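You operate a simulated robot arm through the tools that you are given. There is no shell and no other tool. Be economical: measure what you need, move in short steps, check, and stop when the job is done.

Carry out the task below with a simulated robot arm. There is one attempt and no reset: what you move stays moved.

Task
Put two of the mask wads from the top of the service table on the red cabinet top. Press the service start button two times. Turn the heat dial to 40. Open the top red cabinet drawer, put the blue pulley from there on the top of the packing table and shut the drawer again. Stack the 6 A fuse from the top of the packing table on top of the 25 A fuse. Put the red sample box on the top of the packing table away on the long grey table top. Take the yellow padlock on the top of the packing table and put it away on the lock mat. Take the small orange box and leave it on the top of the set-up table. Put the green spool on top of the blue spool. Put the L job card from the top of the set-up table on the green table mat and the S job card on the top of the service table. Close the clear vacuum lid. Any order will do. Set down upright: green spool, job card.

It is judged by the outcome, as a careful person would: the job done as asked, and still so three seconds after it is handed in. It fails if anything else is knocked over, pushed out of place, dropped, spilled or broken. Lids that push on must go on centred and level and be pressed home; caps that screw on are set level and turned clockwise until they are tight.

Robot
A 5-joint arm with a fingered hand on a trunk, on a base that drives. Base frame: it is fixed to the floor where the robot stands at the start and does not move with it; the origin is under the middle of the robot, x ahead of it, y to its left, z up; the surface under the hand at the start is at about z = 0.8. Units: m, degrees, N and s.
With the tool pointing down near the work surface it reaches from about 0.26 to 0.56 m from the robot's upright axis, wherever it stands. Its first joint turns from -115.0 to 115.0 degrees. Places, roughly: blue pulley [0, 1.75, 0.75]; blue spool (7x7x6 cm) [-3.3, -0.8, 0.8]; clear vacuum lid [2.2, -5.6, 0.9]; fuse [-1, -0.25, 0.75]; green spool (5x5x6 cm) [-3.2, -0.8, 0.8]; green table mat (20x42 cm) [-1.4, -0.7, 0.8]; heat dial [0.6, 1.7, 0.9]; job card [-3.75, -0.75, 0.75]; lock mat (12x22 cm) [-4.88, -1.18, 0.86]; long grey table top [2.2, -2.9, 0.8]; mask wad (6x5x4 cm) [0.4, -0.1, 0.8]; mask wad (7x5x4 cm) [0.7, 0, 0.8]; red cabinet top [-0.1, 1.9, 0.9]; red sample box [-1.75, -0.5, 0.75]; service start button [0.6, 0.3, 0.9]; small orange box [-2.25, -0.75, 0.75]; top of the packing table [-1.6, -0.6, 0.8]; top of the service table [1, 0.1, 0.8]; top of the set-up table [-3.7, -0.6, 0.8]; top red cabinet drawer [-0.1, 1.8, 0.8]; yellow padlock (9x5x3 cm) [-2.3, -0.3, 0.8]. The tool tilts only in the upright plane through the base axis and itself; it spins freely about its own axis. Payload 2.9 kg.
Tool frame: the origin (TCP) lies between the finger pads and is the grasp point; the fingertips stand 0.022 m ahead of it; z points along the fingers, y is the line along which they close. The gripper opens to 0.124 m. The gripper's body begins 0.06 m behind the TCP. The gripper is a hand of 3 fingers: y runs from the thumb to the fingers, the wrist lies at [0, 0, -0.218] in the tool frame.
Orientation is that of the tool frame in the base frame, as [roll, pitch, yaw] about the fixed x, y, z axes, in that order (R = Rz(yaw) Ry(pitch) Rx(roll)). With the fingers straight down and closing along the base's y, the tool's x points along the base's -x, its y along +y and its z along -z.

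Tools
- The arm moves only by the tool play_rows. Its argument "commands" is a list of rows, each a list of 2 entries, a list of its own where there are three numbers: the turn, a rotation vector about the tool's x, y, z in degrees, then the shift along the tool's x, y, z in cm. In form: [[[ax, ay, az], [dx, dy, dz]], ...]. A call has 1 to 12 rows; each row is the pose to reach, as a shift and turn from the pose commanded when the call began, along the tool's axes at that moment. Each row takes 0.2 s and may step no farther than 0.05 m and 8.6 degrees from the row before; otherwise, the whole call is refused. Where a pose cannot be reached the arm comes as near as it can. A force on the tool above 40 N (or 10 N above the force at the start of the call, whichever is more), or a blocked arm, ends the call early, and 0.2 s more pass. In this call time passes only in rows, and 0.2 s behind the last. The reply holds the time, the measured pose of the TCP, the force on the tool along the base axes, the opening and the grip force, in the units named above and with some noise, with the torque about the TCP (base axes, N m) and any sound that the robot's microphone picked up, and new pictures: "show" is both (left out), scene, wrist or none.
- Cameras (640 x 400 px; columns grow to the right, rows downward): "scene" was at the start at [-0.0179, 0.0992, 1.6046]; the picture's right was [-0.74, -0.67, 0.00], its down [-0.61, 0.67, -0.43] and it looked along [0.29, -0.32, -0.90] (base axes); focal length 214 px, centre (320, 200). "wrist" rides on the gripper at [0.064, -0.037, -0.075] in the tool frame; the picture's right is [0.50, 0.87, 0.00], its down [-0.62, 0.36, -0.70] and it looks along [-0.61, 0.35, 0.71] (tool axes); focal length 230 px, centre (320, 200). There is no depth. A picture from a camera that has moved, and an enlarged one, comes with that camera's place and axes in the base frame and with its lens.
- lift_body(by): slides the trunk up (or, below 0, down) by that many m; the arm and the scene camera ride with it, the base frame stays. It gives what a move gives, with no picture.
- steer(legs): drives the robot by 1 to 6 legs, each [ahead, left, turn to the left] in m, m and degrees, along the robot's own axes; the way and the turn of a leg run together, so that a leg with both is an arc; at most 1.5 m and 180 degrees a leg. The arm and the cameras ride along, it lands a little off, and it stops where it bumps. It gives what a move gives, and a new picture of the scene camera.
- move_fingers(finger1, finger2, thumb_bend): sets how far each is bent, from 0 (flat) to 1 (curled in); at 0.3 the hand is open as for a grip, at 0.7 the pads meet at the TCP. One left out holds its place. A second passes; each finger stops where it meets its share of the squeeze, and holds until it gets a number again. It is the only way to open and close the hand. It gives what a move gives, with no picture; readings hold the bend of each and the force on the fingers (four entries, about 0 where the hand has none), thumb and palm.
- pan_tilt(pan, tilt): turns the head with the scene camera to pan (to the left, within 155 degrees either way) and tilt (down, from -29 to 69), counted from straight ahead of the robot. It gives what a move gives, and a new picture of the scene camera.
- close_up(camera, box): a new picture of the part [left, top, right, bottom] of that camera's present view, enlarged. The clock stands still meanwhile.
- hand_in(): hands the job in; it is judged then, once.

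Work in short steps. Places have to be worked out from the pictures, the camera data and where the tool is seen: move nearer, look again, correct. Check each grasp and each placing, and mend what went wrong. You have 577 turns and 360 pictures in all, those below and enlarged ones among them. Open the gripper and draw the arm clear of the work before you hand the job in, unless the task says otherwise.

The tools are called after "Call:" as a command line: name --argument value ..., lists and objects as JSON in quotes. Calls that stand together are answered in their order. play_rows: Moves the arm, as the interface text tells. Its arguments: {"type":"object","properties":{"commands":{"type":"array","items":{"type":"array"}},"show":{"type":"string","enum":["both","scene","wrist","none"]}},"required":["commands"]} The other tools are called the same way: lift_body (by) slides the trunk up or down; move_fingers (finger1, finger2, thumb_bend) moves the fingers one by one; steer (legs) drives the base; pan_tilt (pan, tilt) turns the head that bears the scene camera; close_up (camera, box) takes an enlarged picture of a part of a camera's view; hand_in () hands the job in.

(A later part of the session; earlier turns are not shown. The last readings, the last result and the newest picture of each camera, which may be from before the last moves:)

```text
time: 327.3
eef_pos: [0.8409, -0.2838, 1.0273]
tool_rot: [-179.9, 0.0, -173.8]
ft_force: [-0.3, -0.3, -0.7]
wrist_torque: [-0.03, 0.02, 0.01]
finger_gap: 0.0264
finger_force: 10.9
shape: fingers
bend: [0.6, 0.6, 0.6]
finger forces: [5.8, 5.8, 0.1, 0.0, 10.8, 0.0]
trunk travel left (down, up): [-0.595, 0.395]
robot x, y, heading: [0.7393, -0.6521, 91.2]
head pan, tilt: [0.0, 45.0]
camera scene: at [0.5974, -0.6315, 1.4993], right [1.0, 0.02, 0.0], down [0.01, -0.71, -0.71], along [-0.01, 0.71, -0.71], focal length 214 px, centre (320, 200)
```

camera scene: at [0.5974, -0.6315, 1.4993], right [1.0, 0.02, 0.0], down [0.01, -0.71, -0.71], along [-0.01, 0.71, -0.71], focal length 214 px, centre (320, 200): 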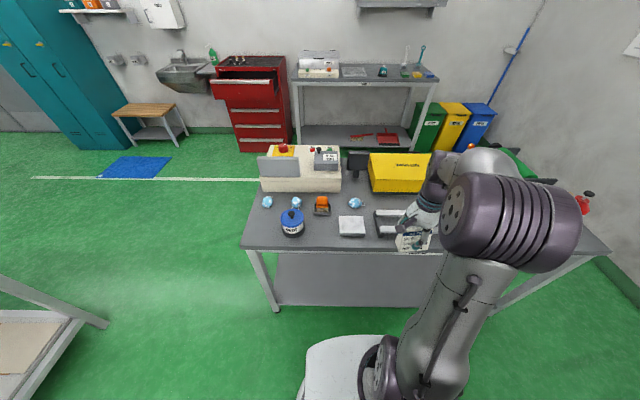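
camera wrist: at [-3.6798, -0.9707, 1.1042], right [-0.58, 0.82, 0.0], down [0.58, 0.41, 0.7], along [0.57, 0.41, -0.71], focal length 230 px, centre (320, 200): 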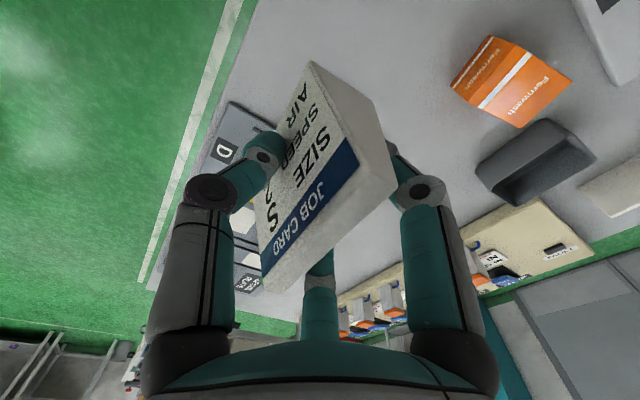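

There is a free strip at the near edge between the blue roller and the grey pad, around (0.60,-0.115). I shift the base there.

Call:
steer --legs '[[0.03, 0.23, -1]]'

Call:
close_up --camera "scene" --box '[260, 170, 460, 280]'

```text
time: 329.1
eef_pos: [0.6089, -0.2582, 1.0278]
tool_rot: [-180.0, 0.1, -174.6]
ft_force: [0.2, -0.5, -0.4]
wrist_torque: [-0.01, 0.0, 0.0]
finger_gap: 0.0262
finger_force: 11.0
shape: fingers
bend: [0.6, 0.6, 0.6]
finger forces: [5.7, 5.8, 0.0, 0.0, 10.8, 0.0]
trunk travel left (down, up): [-0.595, 0.395]
robot x, y, heading: [0.5043, -0.6254, 90.5]
head pan, tilt: [0.0, 45.0]
camera scene: at [0.3609, -0.6021, 1.4992], right [1.0, 0.01, 0.0], down [0.0, -0.71, -0.71], along [0.0, 0.71, -0.71], focal length 214 px, centre (320, 200)
```

scene: 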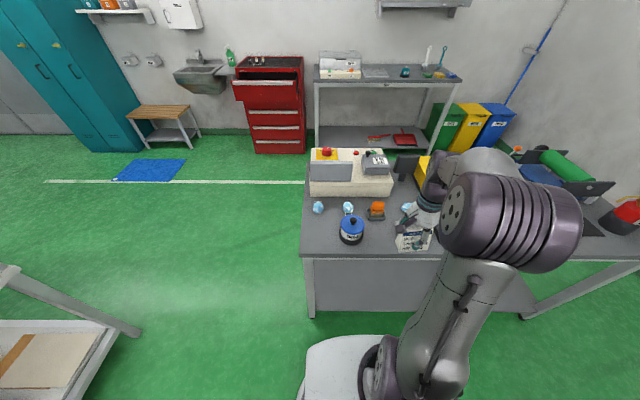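

```text
3.20 times, centred on (360, 225) of scene
camera zoom: at [0.3609, -0.6021, 1.4992], right [1.0, 0.01, 0.0], down [0.0, -0.71, -0.71], along [0.0, 0.71, -0.71], focal length 686 px, centre (192, 120)
```

zoom: 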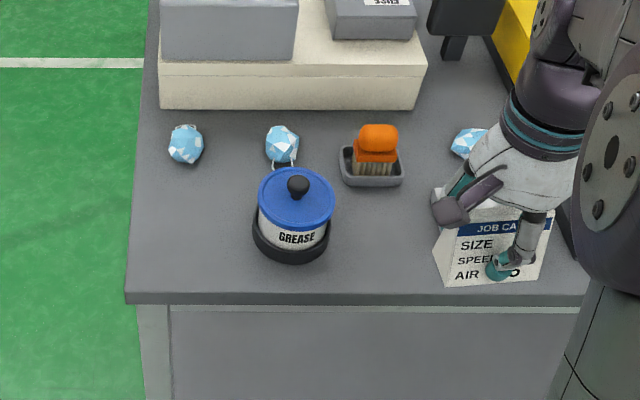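

Call:
play_rows --commands '[[[0, 0, 0], [-0.1, 3.6, 1]], [[0, 0, 0], [-0.2, 7.2, 3]], [[0, 0, 0], [-0.4, 10.8, 5]], [[0, 0, 0], [-0.5, 14.3, 7]], [[0, 0, 0], [-0.5, 14.3, 11]], [[0, 0, 0], [-0.5, 14.3, 15]]]'

```text
time: 330.4
eef_pos: [0.5972, -0.1148, 0.8735]
tool_rot: [-180.0, 0.0, -174.5]
ft_force: [0.6, -0.9, -0.2]
wrist_torque: [-0.01, 0.01, 0.01]
finger_gap: 0.0258
finger_force: 11.5
shape: fingers
bend: [0.6, 0.6, 0.6]
finger forces: [5.8, 5.8, 0.0, 0.1, 10.8, 0.1]
trunk travel left (down, up): [-0.595, 0.395]
robot x, y, heading: [0.5003, -0.6223, 90.2]
head pan, tilt: [0.0, 45.0]
camera scene: at [0.362, -0.6013, 1.4993], right [1.0, 0.01, 0.0], down [0.0, -0.71, -0.71], along [0.0, 0.71, -0.71], focal length 214 px, centre (320, 200)
camera wrist: at [0.5364, -0.1578, 0.9497], right [-0.58, 0.81, 0.0], down [0.58, 0.41, 0.7], along [0.57, 0.41, -0.71], focal length 230 px, centre (320, 200)
```

scene: 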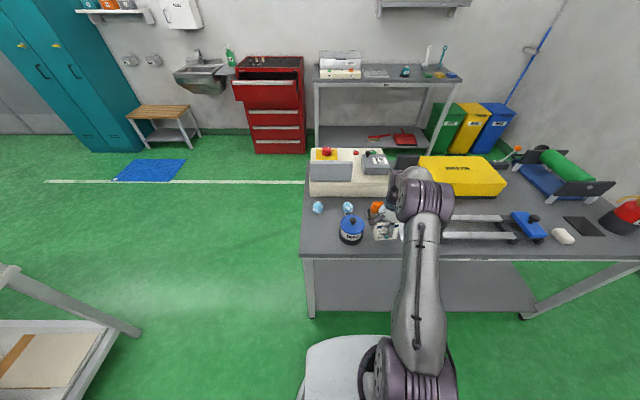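
wrist: 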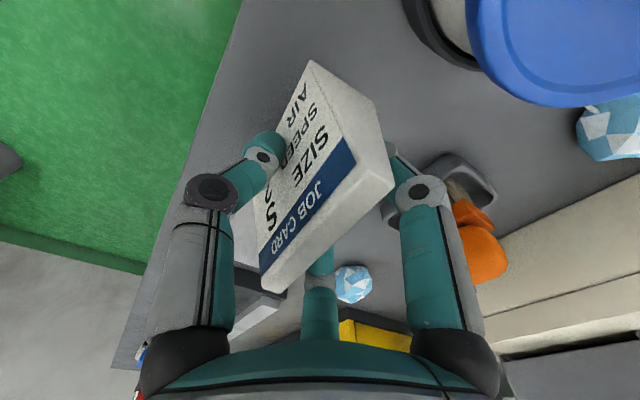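

Call:
play_rows --commands '[[[0, 0, 0], [-0.5, 0, 1.5]], [[0, 0, 0], [-0.5, 0, 2.6]]]' --show "none"

Call:
play_rows --commands '[[[0, 0, 0], [0, 0, 0.4]]]' --show "none"

```text
time: 331.1
eef_pos: [0.6031, -0.1152, 0.8506]
tool_rot: [179.9, 0.1, -174.6]
ft_force: [0.1, 0.3, -0.4]
wrist_torque: [-0.03, 0.03, 0.01]
finger_gap: 0.0256
finger_force: 11.7
shape: fingers
bend: [0.6, 0.6, 0.6]
finger forces: [5.9, 5.8, 0.1, 0.0, 11.0, 0.1]
trunk travel left (down, up): [-0.595, 0.395]
robot x, y, heading: [0.506, -0.621, 90.3]
head pan, tilt: [0.0, 45.0]
```

```text
time: 331.4
eef_pos: [0.6049, -0.1152, 0.8469]
tool_rot: [-180.0, 0.0, -174.6]
ft_force: [0.6, -0.8, -0.2]
wrist_torque: [0.0, 0.0, 0.0]
finger_gap: 0.0262
finger_force: 10.9
shape: fingers
bend: [0.6, 0.6, 0.6]
finger forces: [5.7, 5.8, 0.0, 0.0, 11.0, 0.1]
trunk travel left (down, up): [-0.595, 0.395]
robot x, y, heading: [0.5056, -0.6194, 90.4]
head pan, tilt: [0.0, 45.0]
```

Call:
play_rows --commands '[[[0, 0, 0], [0, 0, 0.4]]]' --show "none"

Call:
play_rows --commands '[[[0, 0, 0], [0, 0, 0.3]]]' --show "none"

```text
time: 331.9
eef_pos: [0.6056, -0.115, 0.8418]
tool_rot: [180.0, 0.0, -174.6]
ft_force: [-0.2, -1.0, -0.4]
wrist_torque: [-0.02, 0.02, -0.02]
finger_gap: 0.0258
finger_force: 11.5
shape: fingers
bend: [0.6, 0.6, 0.6]
finger forces: [5.8, 5.8, 0.1, 0.0, 11.0, 0.0]
trunk travel left (down, up): [-0.595, 0.395]
robot x, y, heading: [0.5029, -0.6217, 90.5]
head pan, tilt: [0.0, 45.0]
```

```text
time: 332.2
eef_pos: [0.6047, -0.1139, 0.8406]
tool_rot: [179.9, 0.0, -174.5]
ft_force: [0.1, 1.5, 3.9]
wrist_torque: [-0.08, -0.02, 0.01]
finger_gap: 0.026
finger_force: 13.8
shape: fingers
bend: [0.6, 0.6, 0.6]
finger forces: [7.1, 7.0, 0.0, 0.0, 13.2, 0.0]
trunk travel left (down, up): [-0.595, 0.395]
robot x, y, heading: [0.5035, -0.6182, 90.3]
head pan, tilt: [0.0, 45.0]
```

Touching down. I press 2 mm more to seat it, then release.

Call:
play_rows --commands '[[[0, 0, 0], [0, 0, 0.2]]]' --show "none"

Call:
move_fingers --finger1 0.54 --finger2 0.54 --thumb_bend 0.54

Call:
move_fingers --finger1 0.49 --finger2 0.49 --thumb_bend 0.46

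Call:
play_rows --commands '[[[0, 0, 0], [0, 0, -3]], [[0, 0, 0], [0, 0, -7]], [[0, 0, 0], [0, 0, -11]], [[0, 0, 0], [0, 0, -15]]]' --show "wrist"

```text
time: 332.6
eef_pos: [0.605, -0.1153, 0.839]
tool_rot: [179.7, 0.1, -174.5]
ft_force: [-1.3, 4.3, 11.4]
wrist_torque: [-0.18, 0.04, -0.01]
finger_gap: 0.0259
finger_force: 17.9
shape: fingers
bend: [0.6, 0.6, 0.6]
finger forces: [9.2, 8.8, 0.0, 0.0, 16.7, 0.0]
trunk travel left (down, up): [-0.595, 0.395]
robot x, y, heading: [0.5058, -0.6261, 90.3]
head pan, tilt: [0.0, 45.0]
```

```text
time: 333.6
eef_pos: [0.6059, -0.1145, 0.8393]
tool_rot: [179.9, 0.1, -174.6]
ft_force: [0.0, -0.1, 0.3]
wrist_torque: [-0.02, -0.01, 0.01]
finger_gap: 0.038
finger_force: 0.1
shape: fingers
bend: [0.54, 0.54, 0.54]
finger forces: [0.0, 0.1, 0.1, 0.0, 0.1, 0.0]
trunk travel left (down, up): [-0.595, 0.395]
robot x, y, heading: [0.5042, -0.6254, 90.0]
head pan, tilt: [0.0, 45.0]
```

```text
time: 334.6
eef_pos: [0.605, -0.1149, 0.838]
tool_rot: [-180.0, 0.0, -174.5]
ft_force: [-0.2, 0.1, 0.6]
wrist_torque: [-0.01, -0.01, 0.0]
finger_gap: 0.0562
finger_force: 0.1
shape: fingers
bend: [0.49, 0.49, 0.46]
finger forces: [0.0, 0.0, 0.1, 0.0, 0.0, 0.0]
trunk travel left (down, up): [-0.595, 0.395]
robot x, y, heading: [0.507, -0.6189, 90.4]
head pan, tilt: [0.0, 45.0]
```

```text
time: 335.6
eef_pos: [0.6067, -0.1149, 0.9911]
tool_rot: [179.9, 0.1, -174.5]
ft_force: [0.6, 0.5, -0.5]
wrist_torque: [0.01, -0.01, 0.02]
finger_gap: 0.0563
finger_force: 0.0
shape: fingers
bend: [0.49, 0.49, 0.46]
finger forces: [0.1, 0.0, 0.0, 0.0, 0.0, 0.1]
trunk travel left (down, up): [-0.595, 0.395]
robot x, y, heading: [0.5042, -0.6194, 90.3]
head pan, tilt: [0.0, 45.0]
camera wrist: at [0.5469, -0.1582, 1.0662], right [-0.58, 0.81, 0.0], down [0.58, 0.41, 0.7], along [0.57, 0.41, -0.71], focal length 230 px, centre (320, 200)
```

wrist: 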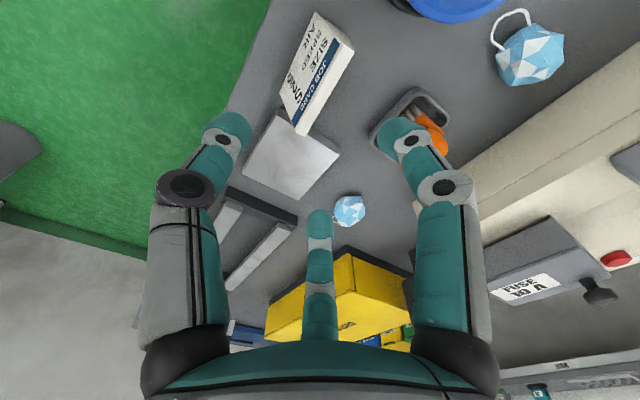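

The S card stands. Next the start button from the table's other side: I retract and drive round.

Call:
play_rows --commands '[[[0, 0, 0], [0, -4, -2]], [[0, 0, 0], [0, -8, -4]], [[0, 0, 0], [3, -11, -4]], [[0, 0, 0], [6, -14, -4]]]' --show "none"

Call:
steer --legs '[[-0.35, 0, 0], [0, 0.76, 0], [1.5, 0, 0], [0.4, 0, 0], [0, -0.87, 0], [0, 0, 179]]'

Call:
pan_tilt --pan 0 --tilt 55

```text
time: 336.6
eef_pos: [0.5607, -0.2569, 1.0295]
tool_rot: [180.0, -0.1, -174.6]
ft_force: [-0.4, -0.5, 0.0]
wrist_torque: [-0.01, 0.03, -0.01]
finger_gap: 0.0562
finger_force: 0.0
shape: fingers
bend: [0.49, 0.49, 0.46]
finger forces: [0.0, 0.1, 0.1, 0.1, 0.1, 0.0]
trunk travel left (down, up): [-0.595, 0.395]
robot x, y, heading: [0.5083, -0.624, 90.3]
head pan, tilt: [0.0, 45.0]
```

```text
time: 363.2
eef_pos: [0.5059, 0.5573, 1.03]
tool_rot: [180.0, 0.1, 4.3]
ft_force: [0.1, 0.4, -0.6]
wrist_torque: [0.03, 0.01, -0.03]
finger_gap: 0.0562
finger_force: 0.1
shape: fingers
bend: [0.49, 0.49, 0.46]
finger forces: [0.0, 0.0, 0.0, 0.0, 0.0, 0.0]
trunk travel left (down, up): [-0.595, 0.395]
robot x, y, heading: [0.5651, 0.9197, -90.8]
head pan, tilt: [0.0, 45.0]
camera scene: at [0.7129, 0.8976, 1.4993], right [-1.0, 0.01, 0.0], down [0.01, 0.71, -0.71], along [-0.01, -0.71, -0.71], focal length 214 px, centre (320, 200)
```

scene: 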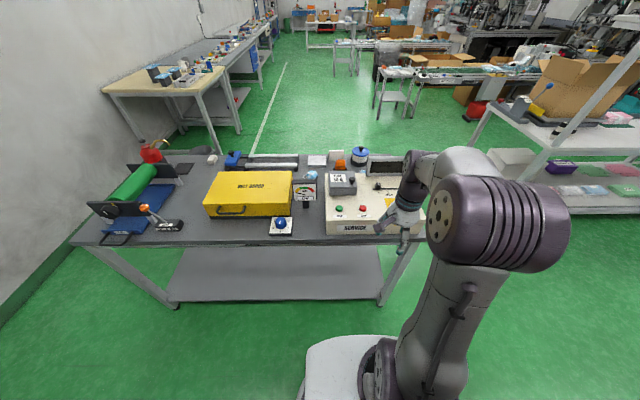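

```text
time: 363.9
eef_pos: [0.5051, 0.5557, 1.028]
tool_rot: [-180.0, 0.0, 4.3]
ft_force: [0.5, 0.0, 0.6]
wrist_torque: [-0.01, -0.01, 0.02]
finger_gap: 0.0564
finger_force: 0.0
shape: fingers
bend: [0.49, 0.49, 0.46]
finger forces: [0.0, 0.0, 0.0, 0.1, 0.1, 0.0]
trunk travel left (down, up): [-0.595, 0.395]
robot x, y, heading: [0.5683, 0.9199, -91.1]
head pan, tilt: [0.0, 55.0]
camera scene: at [0.713, 0.9068, 1.4859], right [-1.0, 0.01, 0.0], down [0.01, 0.82, -0.57], along [-0.01, -0.57, -0.82], focal length 214 px, centre (320, 200)
```

scene: 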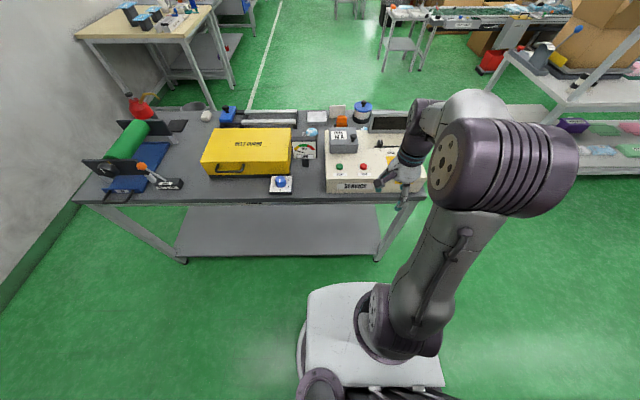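

Call:
close_up --camera "scene" --box '[270, 110, 430, 210]'

```text
4.00 times, centred on (350, 160) of scene
camera zoom: at [0.713, 0.9068, 1.4859], right [-1.0, 0.01, 0.0], down [0.01, 0.82, -0.57], along [-0.01, -0.57, -0.82], focal length 858 px, centre (200, 360)
```

zoom: 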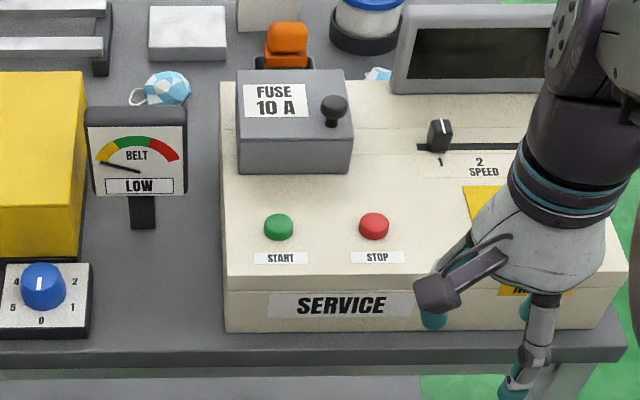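

START is the green button at about (0.629,0.345,0.905). I close the hand to a fist, move the base 10 cm nearer, turn the hand narrow side on and bring it over the button.

Call:
steer --legs '[[0.1, 0, 0.8]]'

Call:
move_fingers --finger1 0.72 --finger2 0.72 --thumb_bend 0.72

Call:
play_rows --commands '[[[0, 0, -8.5], [1.2, 1.2, 0]], [[0, 0, -17], [2.4, 2.4, 0]], [[0, 0, -25.5], [3.6, 3.6, 0]], [[0, 0, -34], [4.8, 4.8, 0]], [[0, 0, -42.5], [6, 6, 0]], [[0, 0, -51], [7.2, 7.2, 0]], [[0, 0, -59.5], [8.4, 8.4, 0]], [[0, 0, -68], [9.6, 9.6, 0]], [[0, 0, -76.5], [10.8, 10.8, 0]], [[0, 0, -85], [11.6, 11.9, 0]]]'

```text
time: 365.1
eef_pos: [0.5091, 0.4563, 1.0286]
tool_rot: [179.9, 0.0, 5.1]
ft_force: [0.2, -0.6, -0.2]
wrist_torque: [0.02, 0.02, -0.03]
finger_gap: 0.0563
finger_force: 0.1
shape: fingers
bend: [0.49, 0.49, 0.46]
finger forces: [0.1, 0.0, 0.0, 0.0, 0.0, 0.1]
trunk travel left (down, up): [-0.595, 0.395]
robot x, y, heading: [0.5665, 0.8224, -90.1]
head pan, tilt: [0.0, 55.0]
camera scene: at [0.7125, 0.8085, 1.4858], right [-1.0, 0.0, 0.0], down [0.0, 0.82, -0.57], along [0.0, -0.57, -0.82], focal length 214 px, centre (320, 200)
```

scene: 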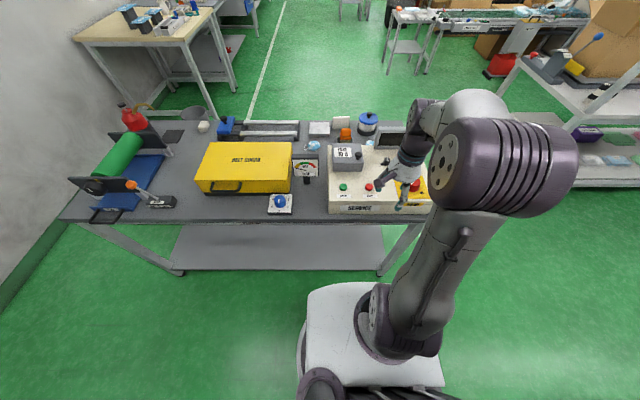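

```text
time: 366.1
eef_pos: [0.5104, 0.4556, 1.0295]
tool_rot: [179.9, 0.0, 5.1]
ft_force: [1.3, 0.7, -0.2]
wrist_torque: [0.0, 0.01, 0.01]
finger_gap: 0.0
finger_force: 0.0
shape: fingers
bend: [0.71, 0.71, 0.71]
finger forces: [0.0, 0.1, 0.0, 0.1, 0.0, 0.1]
trunk travel left (down, up): [-0.595, 0.395]
robot x, y, heading: [0.5639, 0.8224, -90.0]
head pan, tilt: [0.0, 55.0]
```

```text
time: 368.3
eef_pos: [0.6353, 0.3494, 1.0285]
tool_rot: [-179.9, 0.0, 90.3]
ft_force: [1.3, -0.7, -0.9]
wrist_torque: [0.01, -0.01, -0.03]
finger_gap: 0.0
finger_force: 0.1
shape: fingers
bend: [0.71, 0.71, 0.71]
finger forces: [0.1, 0.0, 0.0, 0.0, 0.0, 0.0]
trunk travel left (down, up): [-0.595, 0.395]
robot x, y, heading: [0.5665, 0.8227, -90.2]
head pan, tilt: [0.0, 55.0]
camera scene: at [0.7127, 0.8094, 1.4858], right [-1.0, 0.0, 0.0], down [0.0, 0.82, -0.57], along [0.0, -0.57, -0.82], focal length 214 px, centre (320, 200)
camera wrist: at [0.5977, 0.4136, 1.105], right [0.86, 0.5, 0.0], down [0.36, -0.62, 0.7], along [0.35, -0.61, -0.71], focal length 230 px, centre (320, 200)
```

scene: 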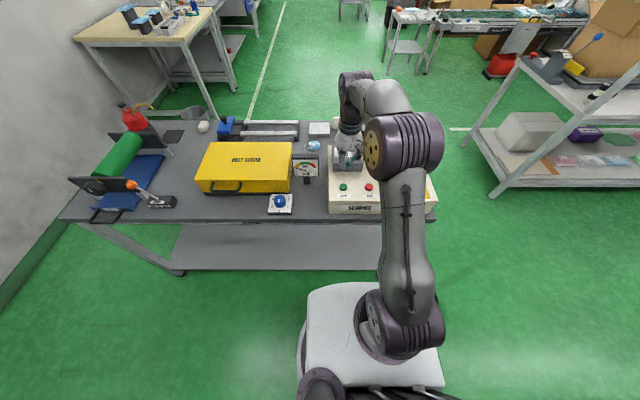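
wrist: 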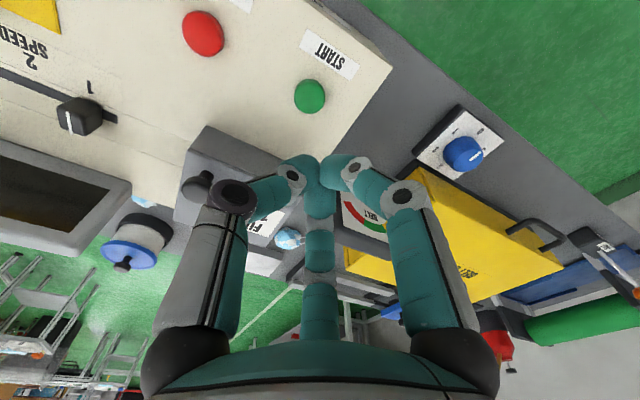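

The button is at (0.627,0.345). I centre and lower toward it.

Call:
play_rows --commands '[[[0, 0, 0], [-0.4, -0.8, 3]], [[0, 0, 0], [-0.4, -0.8, 6]], [[0, 0, 0], [-0.4, -0.8, 8.5]]]' --show "wrist"

Call:
close_up --camera "scene" --box '[300, 120, 420, 220]'

```text
time: 369.1
eef_pos: [0.6283, 0.3435, 0.9424]
tool_rot: [180.0, 0.0, 90.1]
ft_force: [0.4, 0.0, 0.6]
wrist_torque: [0.0, 0.01, 0.01]
finger_gap: 0.0001
finger_force: 0.0
shape: fingers
bend: [0.71, 0.71, 0.71]
finger forces: [0.0, 0.1, 0.1, 0.0, 0.0, 0.0]
trunk travel left (down, up): [-0.595, 0.395]
robot x, y, heading: [0.5653, 0.8227, -90.1]
head pan, tilt: [0.0, 55.0]
camera wrist: at [0.5892, 0.4075, 1.0185], right [0.86, 0.5, 0.0], down [0.36, -0.62, 0.7], along [0.35, -0.61, -0.71], focal length 230 px, centre (320, 200)
```

wrist: 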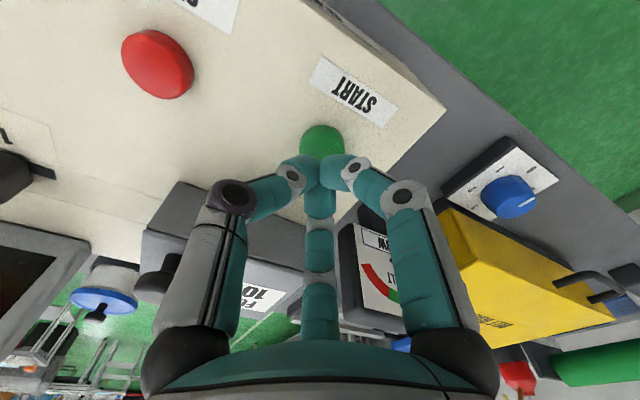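

```text
4.00 times, centred on (360, 170) of scene
camera zoom: at [0.7124, 0.8091, 1.4859], right [-1.0, 0.0, 0.0], down [0.0, 0.82, -0.57], along [0.0, -0.57, -0.82], focal length 858 px, centre (160, 320)
```

zoom: 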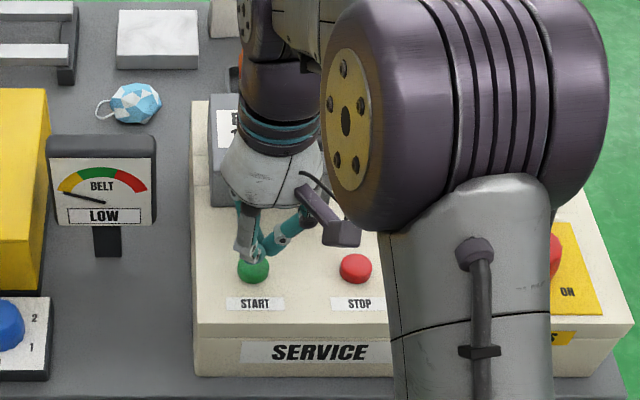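

The fist tips are right over START. I press down in small steps.

Call:
play_rows --commands '[[[0, 0, 0], [0, 0, 0.6]], [[0, 0, 0], [0, 0, 1.2]], [[0, 0, 0], [0, 0, 1.6]]]' --show "none"

```text
time: 369.9
eef_pos: [0.6288, 0.3444, 0.9266]
tool_rot: [180.0, -0.1, 90.1]
ft_force: [0.2, 0.0, 0.6]
wrist_torque: [0.0, 0.01, 0.0]
finger_gap: 0.0
finger_force: 0.0
shape: fingers
bend: [0.71, 0.71, 0.71]
finger forces: [0.1, 0.1, 0.0, 0.0, 0.0, 0.0]
trunk travel left (down, up): [-0.595, 0.395]
robot x, y, heading: [0.5621, 0.824, -90.0]
head pan, tilt: [0.0, 55.0]
```

Call:
play_rows --commands '[[[0, 0, 0], [0, 0, 0.5]], [[0, 0, 0], [0, 0, 1.0]]]' --show "none"

Call:
play_rows --commands '[[[0, 0, 0], [0, 0, 0.4]]]' --show "none"

```text
time: 370.5
eef_pos: [0.6266, 0.344, 0.9189]
tool_rot: [-180.0, 0.1, 90.1]
ft_force: [-0.2, -1.0, 1.8]
wrist_torque: [0.01, -0.01, 0.0]
finger_gap: 0.0
finger_force: 0.0
shape: fingers
bend: [0.71, 0.71, 0.71]
finger forces: [0.0, 0.0, 0.0, 0.1, 0.1, 0.1]
trunk travel left (down, up): [-0.595, 0.395]
robot x, y, heading: [0.5645, 0.8207, -90.0]
head pan, tilt: [0.0, 55.0]
heard: click
```

```text
time: 370.9
eef_pos: [0.6283, 0.3449, 0.9158]
tool_rot: [179.9, 0.2, 90.2]
ft_force: [-2.7, -2.6, 13.8]
wrist_torque: [-0.05, 0.14, 0.01]
finger_gap: 0.0003
finger_force: 8.5
shape: fingers
bend: [0.71, 0.72, 0.71]
finger forces: [0.0, 5.3, 0.1, 0.0, 12.4, 0.1]
trunk travel left (down, up): [-0.595, 0.395]
robot x, y, heading: [0.568, 0.8226, -90.0]
head pan, tilt: [0.0, 55.0]
```

A click: pressed once. I lift off and press a second time.

Call:
play_rows --commands '[[[0, 0, 0], [0, 0, -1.2]], [[0, 0, 0], [0, 0, -2.2]], [[0, 0, 0], [0, 0, -2.2]]]' --show "none"

Call:
play_rows --commands '[[[0, 0, 0], [0, 0, 0.8]], [[0, 0, 0], [0, 0, 1.5]], [[0, 0, 0], [0, 0, 2.0]]]' --show "none"

```text
time: 371.7
eef_pos: [0.6288, 0.3437, 0.9369]
tool_rot: [-179.9, 0.0, 90.2]
ft_force: [-0.3, -1.6, -0.4]
wrist_torque: [0.0, -0.01, -0.01]
finger_gap: 0.0
finger_force: 0.1
shape: fingers
bend: [0.71, 0.71, 0.71]
finger forces: [0.0, 0.0, 0.0, 0.0, 0.0, 0.0]
trunk travel left (down, up): [-0.595, 0.395]
robot x, y, heading: [0.5655, 0.8227, -89.7]
head pan, tilt: [0.0, 55.0]
```

```text
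time: 372.5
eef_pos: [0.6286, 0.3439, 0.9174]
tool_rot: [-180.0, 0.2, 90.0]
ft_force: [-1.4, -1.2, 5.4]
wrist_torque: [-0.06, 0.09, -0.02]
finger_gap: 0.0
finger_force: 4.1
shape: fingers
bend: [0.71, 0.71, 0.71]
finger forces: [0.0, 0.0, 0.0, 0.0, 7.7, 0.0]
trunk travel left (down, up): [-0.595, 0.395]
robot x, y, heading: [0.5671, 0.8216, -89.8]
head pan, tilt: [0.0, 55.0]
heard: click
```

The second click is heard. I rise, retract, turn round and approach the heat bench.

Call:
play_rows --commands '[[[0, 0, 0], [0, 0, -4]], [[0, 0, 0], [0, 0, -8]], [[0, 0, 0], [2, 0, -12]], [[0, 0, 0], [6, 0, -14]], [[0, 0, 0], [10, 0, -14]]]' --show "scene"

Call:
steer --legs '[[-0.1, 0, 0], [0, 0, 180], [0.2, -0.1, 0]]'

```text
time: 373.7
eef_pos: [0.6272, 0.4434, 1.0527]
tool_rot: [-180.0, 0.0, 90.1]
ft_force: [0.5, 0.5, 0.3]
wrist_torque: [0.0, -0.02, 0.01]
finger_gap: 0.0
finger_force: 0.1
shape: fingers
bend: [0.71, 0.71, 0.71]
finger forces: [0.1, 0.0, 0.0, 0.0, 0.0, 0.1]
trunk travel left (down, up): [-0.595, 0.395]
robot x, y, heading: [0.5668, 0.8227, -90.0]
head pan, tilt: [0.0, 55.0]
camera scene: at [0.7123, 0.811, 1.4859], right [-1.0, 0.0, 0.0], down [0.0, 0.82, -0.57], along [0.0, -0.57, -0.82], focal length 214 px, centre (320, 200)
```

scene: 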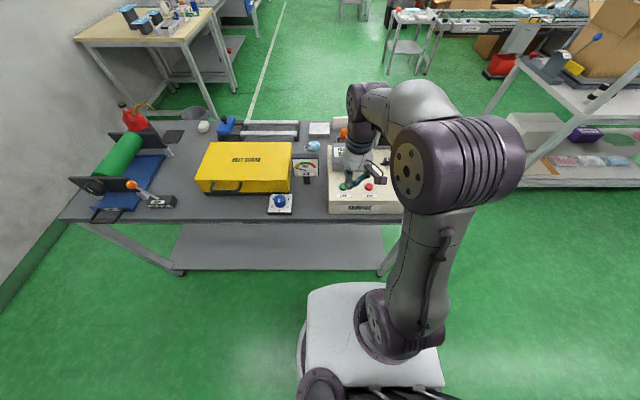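

```text
time: 383.4
eef_pos: [0.6137, 1.5038, 1.053]
tool_rot: [-180.0, 0.0, -90.7]
ft_force: [-0.3, 0.3, 0.1]
wrist_torque: [0.01, 0.05, 0.01]
finger_gap: 0.0001
finger_force: 0.1
shape: fingers
bend: [0.71, 0.71, 0.71]
finger forces: [0.0, 0.0, 0.1, 0.0, 0.0, 0.0]
trunk travel left (down, up): [-0.595, 0.395]
robot x, y, heading: [0.6695, 1.1212, 89.4]
head pan, tilt: [0.0, 55.0]
camera scene: at [0.5252, 1.1367, 1.4859], right [1.0, -0.01, 0.0], down [-0.01, -0.82, -0.57], along [0.01, 0.57, -0.82], focal length 214 px, centre (320, 200)
```

scene: 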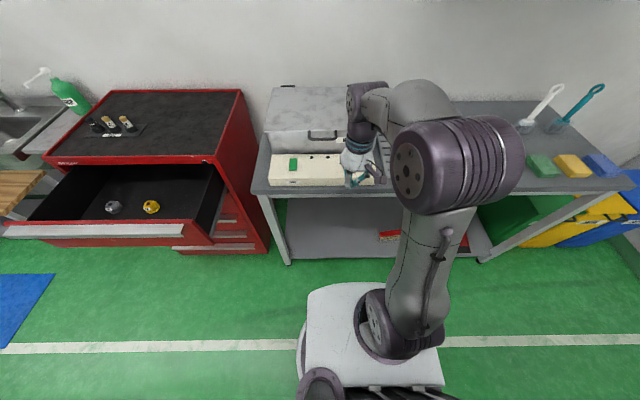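

Call:
play_rows --commands '[[[0, 0, 0], [0, -4, 0]], [[0, 0, 0], [0, -8, 0]], [[0, 0, 0], [0, -12, 0]], [[0, 0, 0], [0, -16, 0]]]' --show "none"

Call:
close_up --camera "scene" --box '[250, 120, 390, 210]'

```text
time: 384.4
eef_pos: [0.7762, 1.5034, 1.0532]
tool_rot: [180.0, 0.0, -90.6]
ft_force: [0.3, -0.5, 0.6]
wrist_torque: [-0.01, 0.03, 0.02]
finger_gap: 0.0
finger_force: 0.0
shape: fingers
bend: [0.71, 0.71, 0.71]
finger forces: [0.1, 0.0, 0.1, 0.1, 0.0, 0.0]
trunk travel left (down, up): [-0.595, 0.395]
robot x, y, heading: [0.6695, 1.125, 89.3]
head pan, tilt: [0.0, 55.0]
```

```text
4.44 times, centred on (320, 165) of scene
camera zoom: at [0.5258, 1.136, 1.486], right [1.0, -0.01, 0.0], down [-0.01, -0.82, -0.57], along [0.01, 0.57, -0.82], focal length 953 px, centre (320, 356)
```

zoom: 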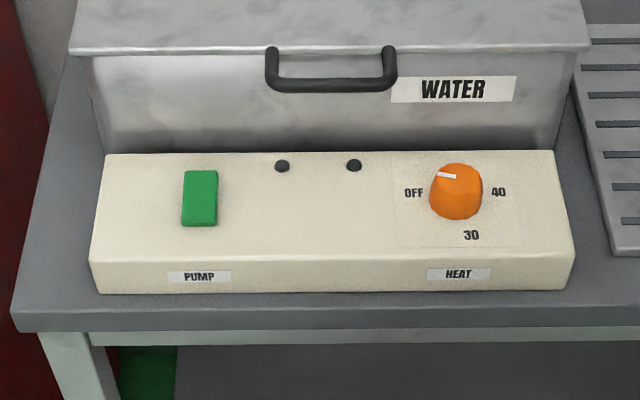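

The dial points to OFF; I look at it from straight above with the wrist camera.

Call:
play_rows --commands '[[[0, 0, 0], [-3.5, 2, 0]], [[0, 0, 0], [-7, 4, 0]], [[0, 0, 0], [-10, 7, 0]]]' --show "wrist"

Call:
close_up --camera "wrist" --box '[320, 0, 520, 130]'

```text
time: 385.2
eef_pos: [0.7029, 1.6011, 1.0523]
tool_rot: [-180.0, -0.1, -90.7]
ft_force: [-0.4, 0.2, 1.5]
wrist_torque: [-0.03, -0.03, 0.01]
finger_gap: 0.0003
finger_force: 0.1
shape: fingers
bend: [0.71, 0.71, 0.71]
finger forces: [0.0, 0.0, 0.0, 0.1, 0.0, 0.0]
trunk travel left (down, up): [-0.595, 0.395]
robot x, y, heading: [0.6706, 1.1214, 89.1]
head pan, tilt: [0.0, 55.0]
camera wrist: at [0.7387, 1.5376, 1.1282], right [-0.87, -0.49, 0.0], down [-0.35, 0.62, 0.7], along [-0.34, 0.61, -0.71], focal length 230 px, centre (320, 200)
```

wrist: 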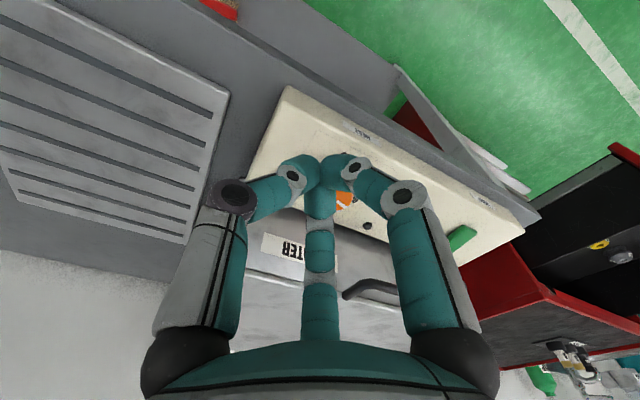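

```text
3.08 times, centred on (420, 65) of wrist
camera zoom: at [0.7387, 1.5376, 1.1282], right [-0.87, -0.49, 0.0], down [-0.35, 0.62, 0.7], along [-0.34, 0.61, -0.71], focal length 708 px, centre (12, 615)
```

zoom: 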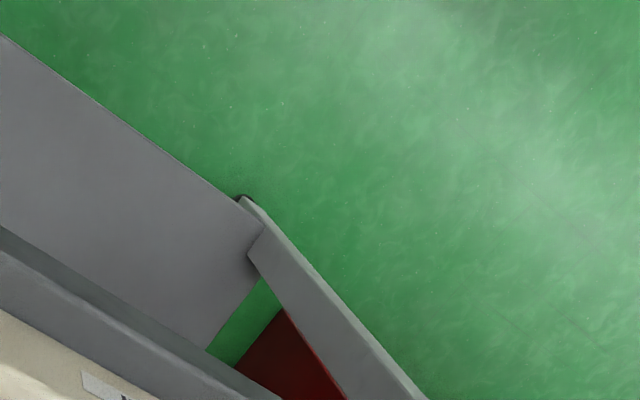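

Call:
steer --legs '[[0.1, 0, 0.8]]'

Call:
move_fingers --finger1 0.35 --finger2 0.35 --thumb_bend 0.35

Call:
play_rows --commands '[[[0, 0, 0], [0, 2.5, 1]], [[0, 0, 0], [-0.5, 5, 2]]]' --show "wrist"

```text
time: 386.4
eef_pos: [0.7, 1.7047, 1.0518]
tool_rot: [180.0, -0.1, -90.0]
ft_force: [0.3, 0.8, -0.6]
wrist_torque: [-0.05, 0.01, -0.02]
finger_gap: 0.0
finger_force: 0.0
shape: fingers
bend: [0.71, 0.71, 0.71]
finger forces: [0.0, 0.0, 0.0, 0.0, 0.0, 0.1]
trunk travel left (down, up): [-0.595, 0.395]
robot x, y, heading: [0.6673, 1.2231, 89.5]
head pan, tilt: [0.0, 55.0]
camera scene: at [0.5254, 1.2385, 1.4858], right [1.0, 0.0, 0.0], down [0.0, -0.82, -0.57], along [0.0, 0.57, -0.82], focal length 214 px, centre (320, 200)
```

scene: 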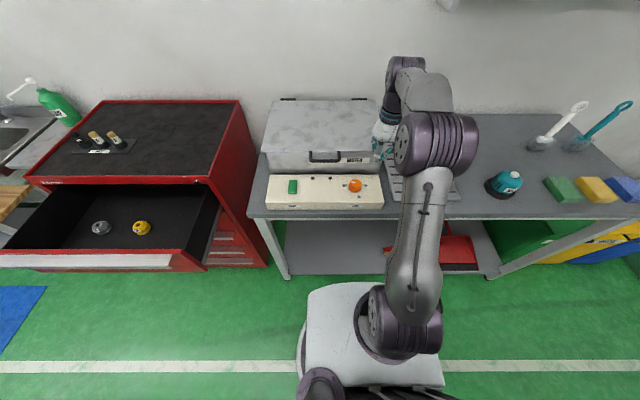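

```text
time: 387.4
eef_pos: [0.6984, 1.7041, 1.0525]
tool_rot: [-180.0, -0.1, -90.0]
ft_force: [0.1, -0.1, 0.0]
wrist_torque: [0.0, -0.02, 0.02]
finger_gap: 0.0905
finger_force: 0.0
shape: fingers
bend: [0.35, 0.35, 0.35]
finger forces: [0.1, 0.0, 0.0, 0.0, 0.0, 0.0]
trunk travel left (down, up): [-0.595, 0.395]
robot x, y, heading: [0.6703, 1.2233, 90.1]
head pan, tilt: [0.0, 55.0]
```

```text
time: 388.0
eef_pos: [0.651, 1.7045, 1.0382]
tool_rot: [179.9, 0.6, -90.3]
ft_force: [9.4, -3.9, 29.1]
wrist_torque: [1.92, 0.93, -0.5]
finger_gap: 0.0905
finger_force: 14.3
shape: fingers
bend: [0.35, 0.27, 0.35]
finger forces: [0.0, 29.7, 0.0, 0.1, 0.0, 0.0]
trunk travel left (down, up): [-0.595, 0.395]
robot x, y, heading: [0.6699, 1.2238, 89.8]
head pan, tilt: [0.0, 55.0]
camera wrist: at [0.6887, 1.6398, 1.1134], right [-0.87, -0.5, 0.0], down [-0.35, 0.61, 0.71], along [-0.35, 0.62, -0.7], focal length 230 px, centre (320, 200)
```

wrist: 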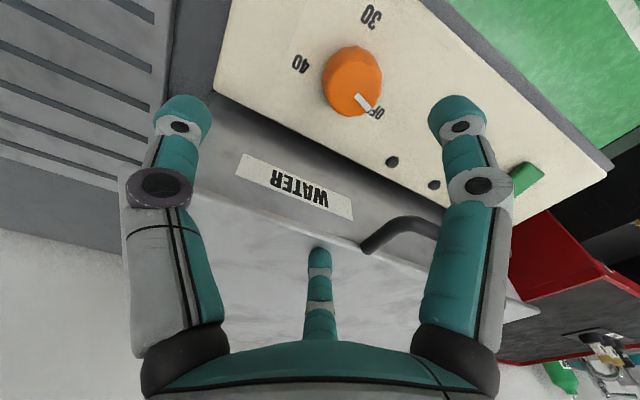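

The finger touched the metal box behind the panel; I raise and back away at once.

Call:
play_rows --commands '[[[0, 0, 0], [1, 0, -2]], [[0, 0, 0], [2.5, 0, -5]], [[0, 0, 0], [5, 0, -5]]]' --show "both"

```text
time: 388.8
eef_pos: [0.651, 1.6565, 1.0813]
tool_rot: [-179.9, 0.0, -89.9]
ft_force: [-0.5, 0.5, 0.4]
wrist_torque: [0.01, 0.02, 0.03]
finger_gap: 0.0902
finger_force: 0.0
shape: fingers
bend: [0.35, 0.35, 0.35]
finger forces: [0.1, 0.0, 0.1, 0.0, 0.0, 0.1]
trunk travel left (down, up): [-0.595, 0.395]
robot x, y, heading: [0.6702, 1.2269, 89.9]
head pan, tilt: [0.0, 55.0]
camera scene: at [0.525, 1.236, 1.4858], right [1.0, 0.0, 0.0], down [0.0, -0.82, -0.57], along [0.0, 0.57, -0.82], focal length 214 px, centre (320, 200)
camera wrist: at [0.6866, 1.5933, 1.1566], right [-0.87, -0.5, 0.0], down [-0.36, 0.62, 0.7], along [-0.35, 0.61, -0.71], focal length 230 px, centre (320, 200)
```

scene: 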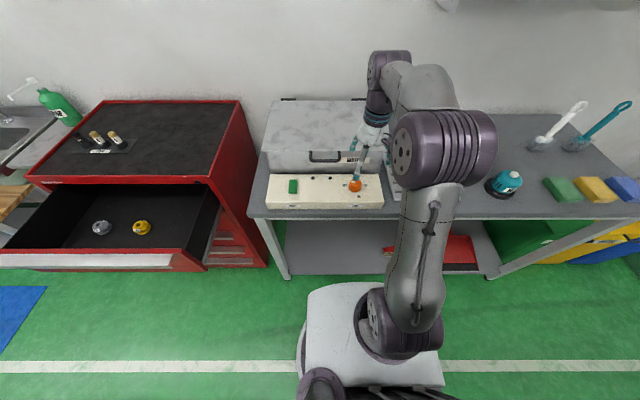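
wrist: 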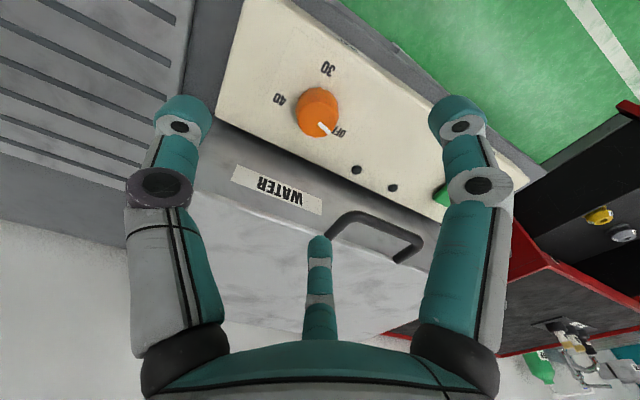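

The dial centre is about (0.640,1.682). I spin the hand so a gap faces the metal box, centre over the dial and descend partway.

Call:
play_rows --commands '[[[0, 0, -8], [-0.6, 0.3, 0]], [[0, 0, -16], [-1.2, 0.6, 0]], [[0, 0, -24], [-1.8, 0.9, 1]], [[0, 0, -30], [-2.4, 1, 4]], [[0, 0, -30], [-2.4, 1, 7]]]' --show "both"

```text
time: 390.0
eef_pos: [0.6378, 1.6844, 1.0108]
tool_rot: [179.9, 0.1, -60.1]
ft_force: [3.4, 13.7, 16.9]
wrist_torque: [0.43, 1.08, -1.07]
finger_gap: 0.0905
finger_force: 9.2
shape: fingers
bend: [0.35, 0.16, 0.35]
finger forces: [0.1, 18.7, 0.1, 0.0, 0.1, 0.0]
trunk travel left (down, up): [-0.595, 0.395]
robot x, y, heading: [0.6673, 1.2252, 89.6]
head pan, tilt: [0.0, 55.0]
camera scene: at [0.5249, 1.2415, 1.4859], right [1.0, 0.0, 0.0], down [0.0, -0.82, -0.57], along [0.0, 0.57, -0.82], focal length 214 px, centre (320, 200)
camera wrist: at [0.7008, 1.6467, 1.0866], right [-0.5, -0.87, 0.0], down [-0.62, 0.36, 0.7], along [-0.61, 0.35, -0.71], focal length 230 px, centre (320, 200)
```

scene: 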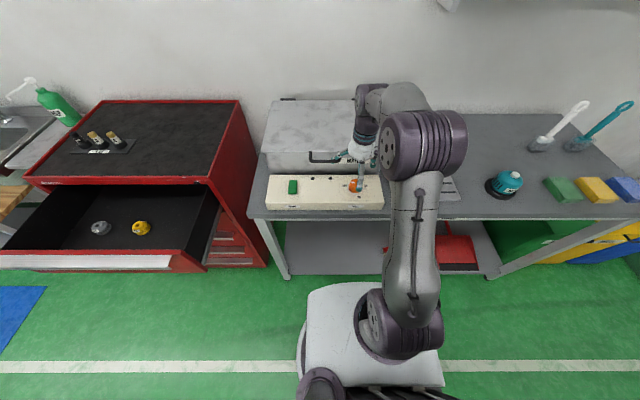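
wrist: 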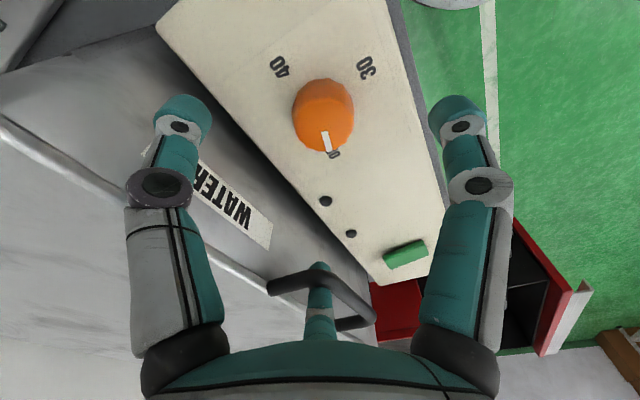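

A finger touched the lid's handle. I raise, narrow the hand and spin so no finger points at the handle.

Call:
play_rows --commands '[[[0, 0, 0], [0, 0, -3]], [[0, 0, 0], [0, 0, -6]], [[0, 0, 8], [0, 0, -6]], [[0, 0, 16], [0, 0, -6]], [[0, 0, 24], [0, 0, -6]], [[0, 0, 32], [0, 0, -6]], [[0, 0, 40], [0, 0, -6]]]' --show "none"

Call:
move_fingers --finger1 0.42 --finger2 0.42 --thumb_bend 0.42

Call:
close_up --camera "wrist" --box '[200, 40, 440, 190]'

```text
time: 391.1
eef_pos: [0.6275, 1.6781, 1.0741]
tool_rot: [-179.8, -0.5, -77.5]
ft_force: [-28.5, -12.6, 1.7]
wrist_torque: [0.07, 0.2, 2.26]
finger_gap: 0.0903
finger_force: 13.5
shape: fingers
bend: [0.35, 0.2, 0.35]
finger forces: [0.1, 27.3, 0.1, 0.0, 0.0, 0.0]
trunk travel left (down, up): [-0.595, 0.395]
robot x, y, heading: [0.6683, 1.2227, 90.2]
head pan, tilt: [0.0, 55.0]
stopped in row 5: the force on the tool passed its limit at 43 N (the readings are from after the stop); the commanded pose is now the measured one
```

```text
time: 392.1
eef_pos: [0.6289, 1.678, 1.0751]
tool_rot: [-179.7, -0.2, -78.1]
ft_force: [-26.4, -10.1, 1.0]
wrist_torque: [0.01, 0.13, 2.13]
finger_gap: 0.0724
finger_force: 12.8
shape: fingers
bend: [0.42, 0.17, 0.42]
finger forces: [0.0, 25.2, 0.1, 0.1, 0.0, 0.0]
trunk travel left (down, up): [-0.595, 0.395]
robot x, y, heading: [0.6668, 1.2221, 90.2]
head pan, tilt: [0.0, 55.0]
```

```text
2.67 times, centred on (320, 115) of wrist
camera zoom: at [0.678, 1.6236, 1.1508], right [-0.74, -0.67, 0.0], down [-0.48, 0.53, 0.7], along [-0.46, 0.52, -0.72], focal length 614 px, centre (320, 427)
```

zoom: 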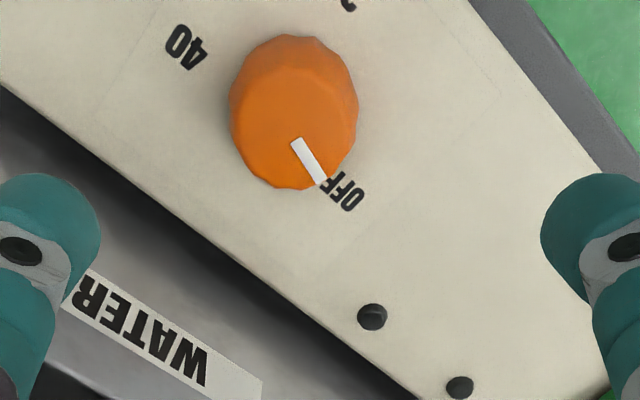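

Call:
close_up --camera "scene" --box '[250, 60, 450, 220]'

Call:
close_up --camera "wrist" --box '[160, 180, 480, 400]'

```text
2.50 times, centred on (350, 140) of scene
camera zoom: at [0.5167, 1.2327, 1.485], right [1.0, 0.0, 0.01], down [0.0, -0.82, -0.58], along [0.0, 0.58, -0.82], focal length 536 px, centre (245, 350)
```

zoom: 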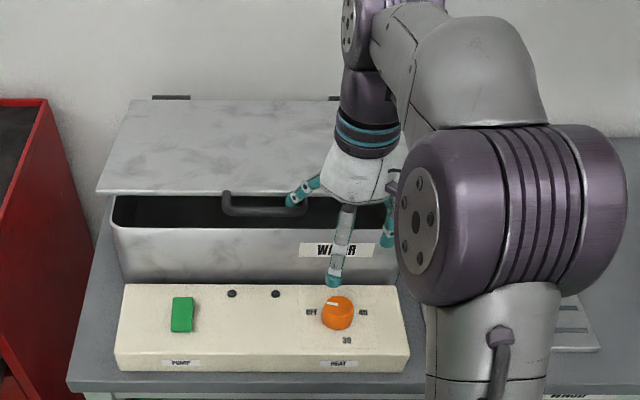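

```text
1.82 times, centred on (320, 290) of wrist
camera zoom: at [0.678, 1.6236, 1.1508], right [-0.74, -0.67, 0.0], down [-0.48, 0.53, 0.7], along [-0.46, 0.52, -0.72], focal length 418 px, centre (320, 36)
```

zoom: 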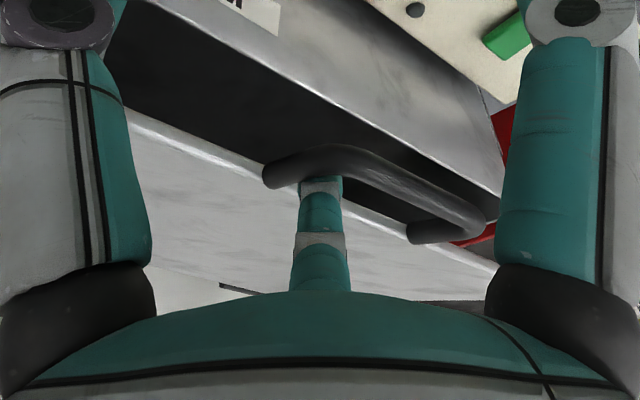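

The finger has hooked the lid's handle and lifted the lid. I relax that finger and lower back the way I came so the lid closes gently.

Call:
move_fingers --finger2 0.14

Call:
play_rows --commands '[[[0, 0, -6], [-0.2, -0.4, 1.5]], [[0, 0, -12], [-0.3, -0.7, 3]], [[0, 0, -18], [-0.4, -1, 4.5]], [[0, 0, -18], [-0.4, -1, 6]]]' --show "scene"

Call:
close_up --camera "scene" --box '[250, 60, 450, 220]'

```text
time: 393.1
eef_pos: [0.6357, 1.6813, 1.0733]
tool_rot: [179.9, -0.3, -78.2]
ft_force: [-4.1, -0.1, -0.1]
wrist_torque: [0.01, 0.02, 0.29]
finger_gap: 0.0724
finger_force: 1.8
shape: fingers
bend: [0.42, 0.09, 0.42]
finger forces: [0.0, 3.9, 0.0, 0.1, 0.0, 0.0]
trunk travel left (down, up): [-0.595, 0.395]
robot x, y, heading: [0.67, 1.2269, 90.2]
head pan, tilt: [0.0, 55.0]
```

```text
time: 394.1
eef_pos: [0.6434, 1.6867, 1.0141]
tool_rot: [179.9, -0.2, -60.1]
ft_force: [-1.8, -0.1, 2.9]
wrist_torque: [0.14, 0.15, 0.05]
finger_gap: 0.0723
finger_force: 1.1
shape: fingers
bend: [0.42, 0.11, 0.42]
finger forces: [0.1, 2.1, 0.0, 0.0, 0.0, 0.1]
trunk travel left (down, up): [-0.595, 0.395]
robot x, y, heading: [0.6738, 1.2264, 90.0]
head pan, tilt: [0.0, 55.0]
camera scene: at [0.5245, 1.2356, 1.4859], right [1.0, 0.0, 0.0], down [0.0, -0.82, -0.57], along [0.0, 0.57, -0.82], focal length 214 px, centre (320, 200)
```

scene: 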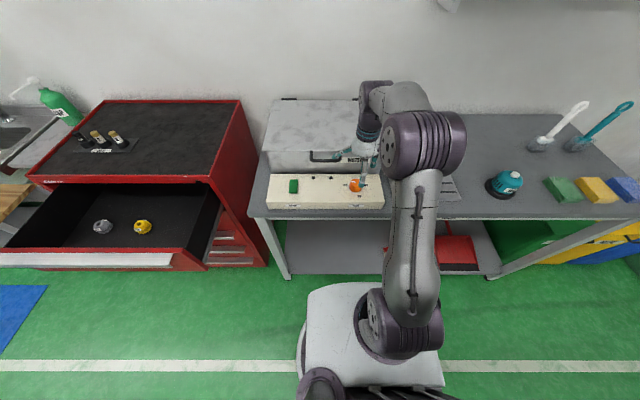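

```text
2.50 times, centred on (350, 140) of scene
camera zoom: at [0.5245, 1.2356, 1.4859], right [1.0, 0.0, 0.0], down [0.0, -0.82, -0.57], along [0.0, 0.57, -0.82], focal length 536 px, centre (245, 350)
```

zoom: 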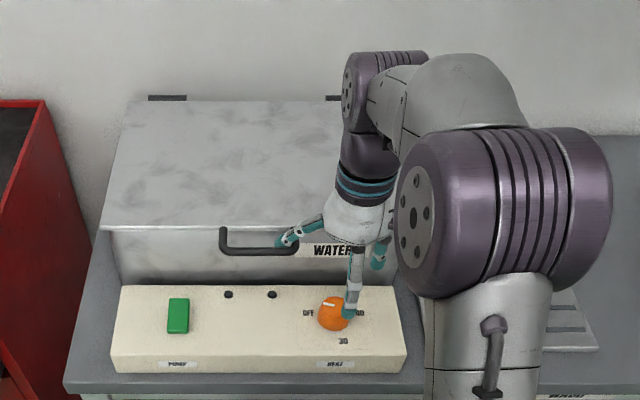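

The lid is shut again. I check where that finger is relative to the handle.

Call:
close_up --camera "wrist" --box '[200, 180, 440, 330]'

Call:
close_up --camera "scene" --box '[325, 125, 405, 185]'

```text
2.67 times, centred on (320, 255) of wrist
camera zoom: at [0.7079, 1.6498, 1.0905], right [-0.5, -0.87, 0.0], down [-0.62, 0.36, 0.7], along [-0.61, 0.35, -0.71], focal length 614 px, centre (320, 53)
```

zoom: 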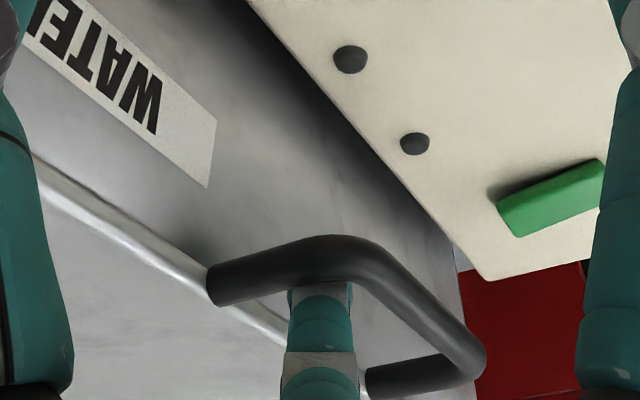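

```text
6.67 times, centred on (365, 155) of scene
camera zoom: at [0.5245, 1.2356, 1.4859], right [1.0, 0.0, 0.0], down [0.0, -0.82, -0.57], along [0.0, 0.57, -0.82], focal length 1430 px, centre (20, 500)
```

zoom: 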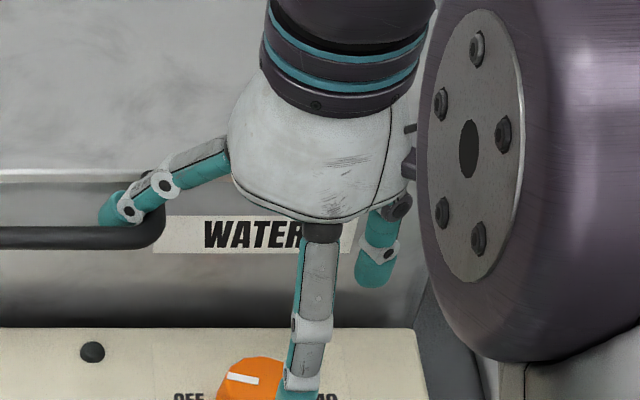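

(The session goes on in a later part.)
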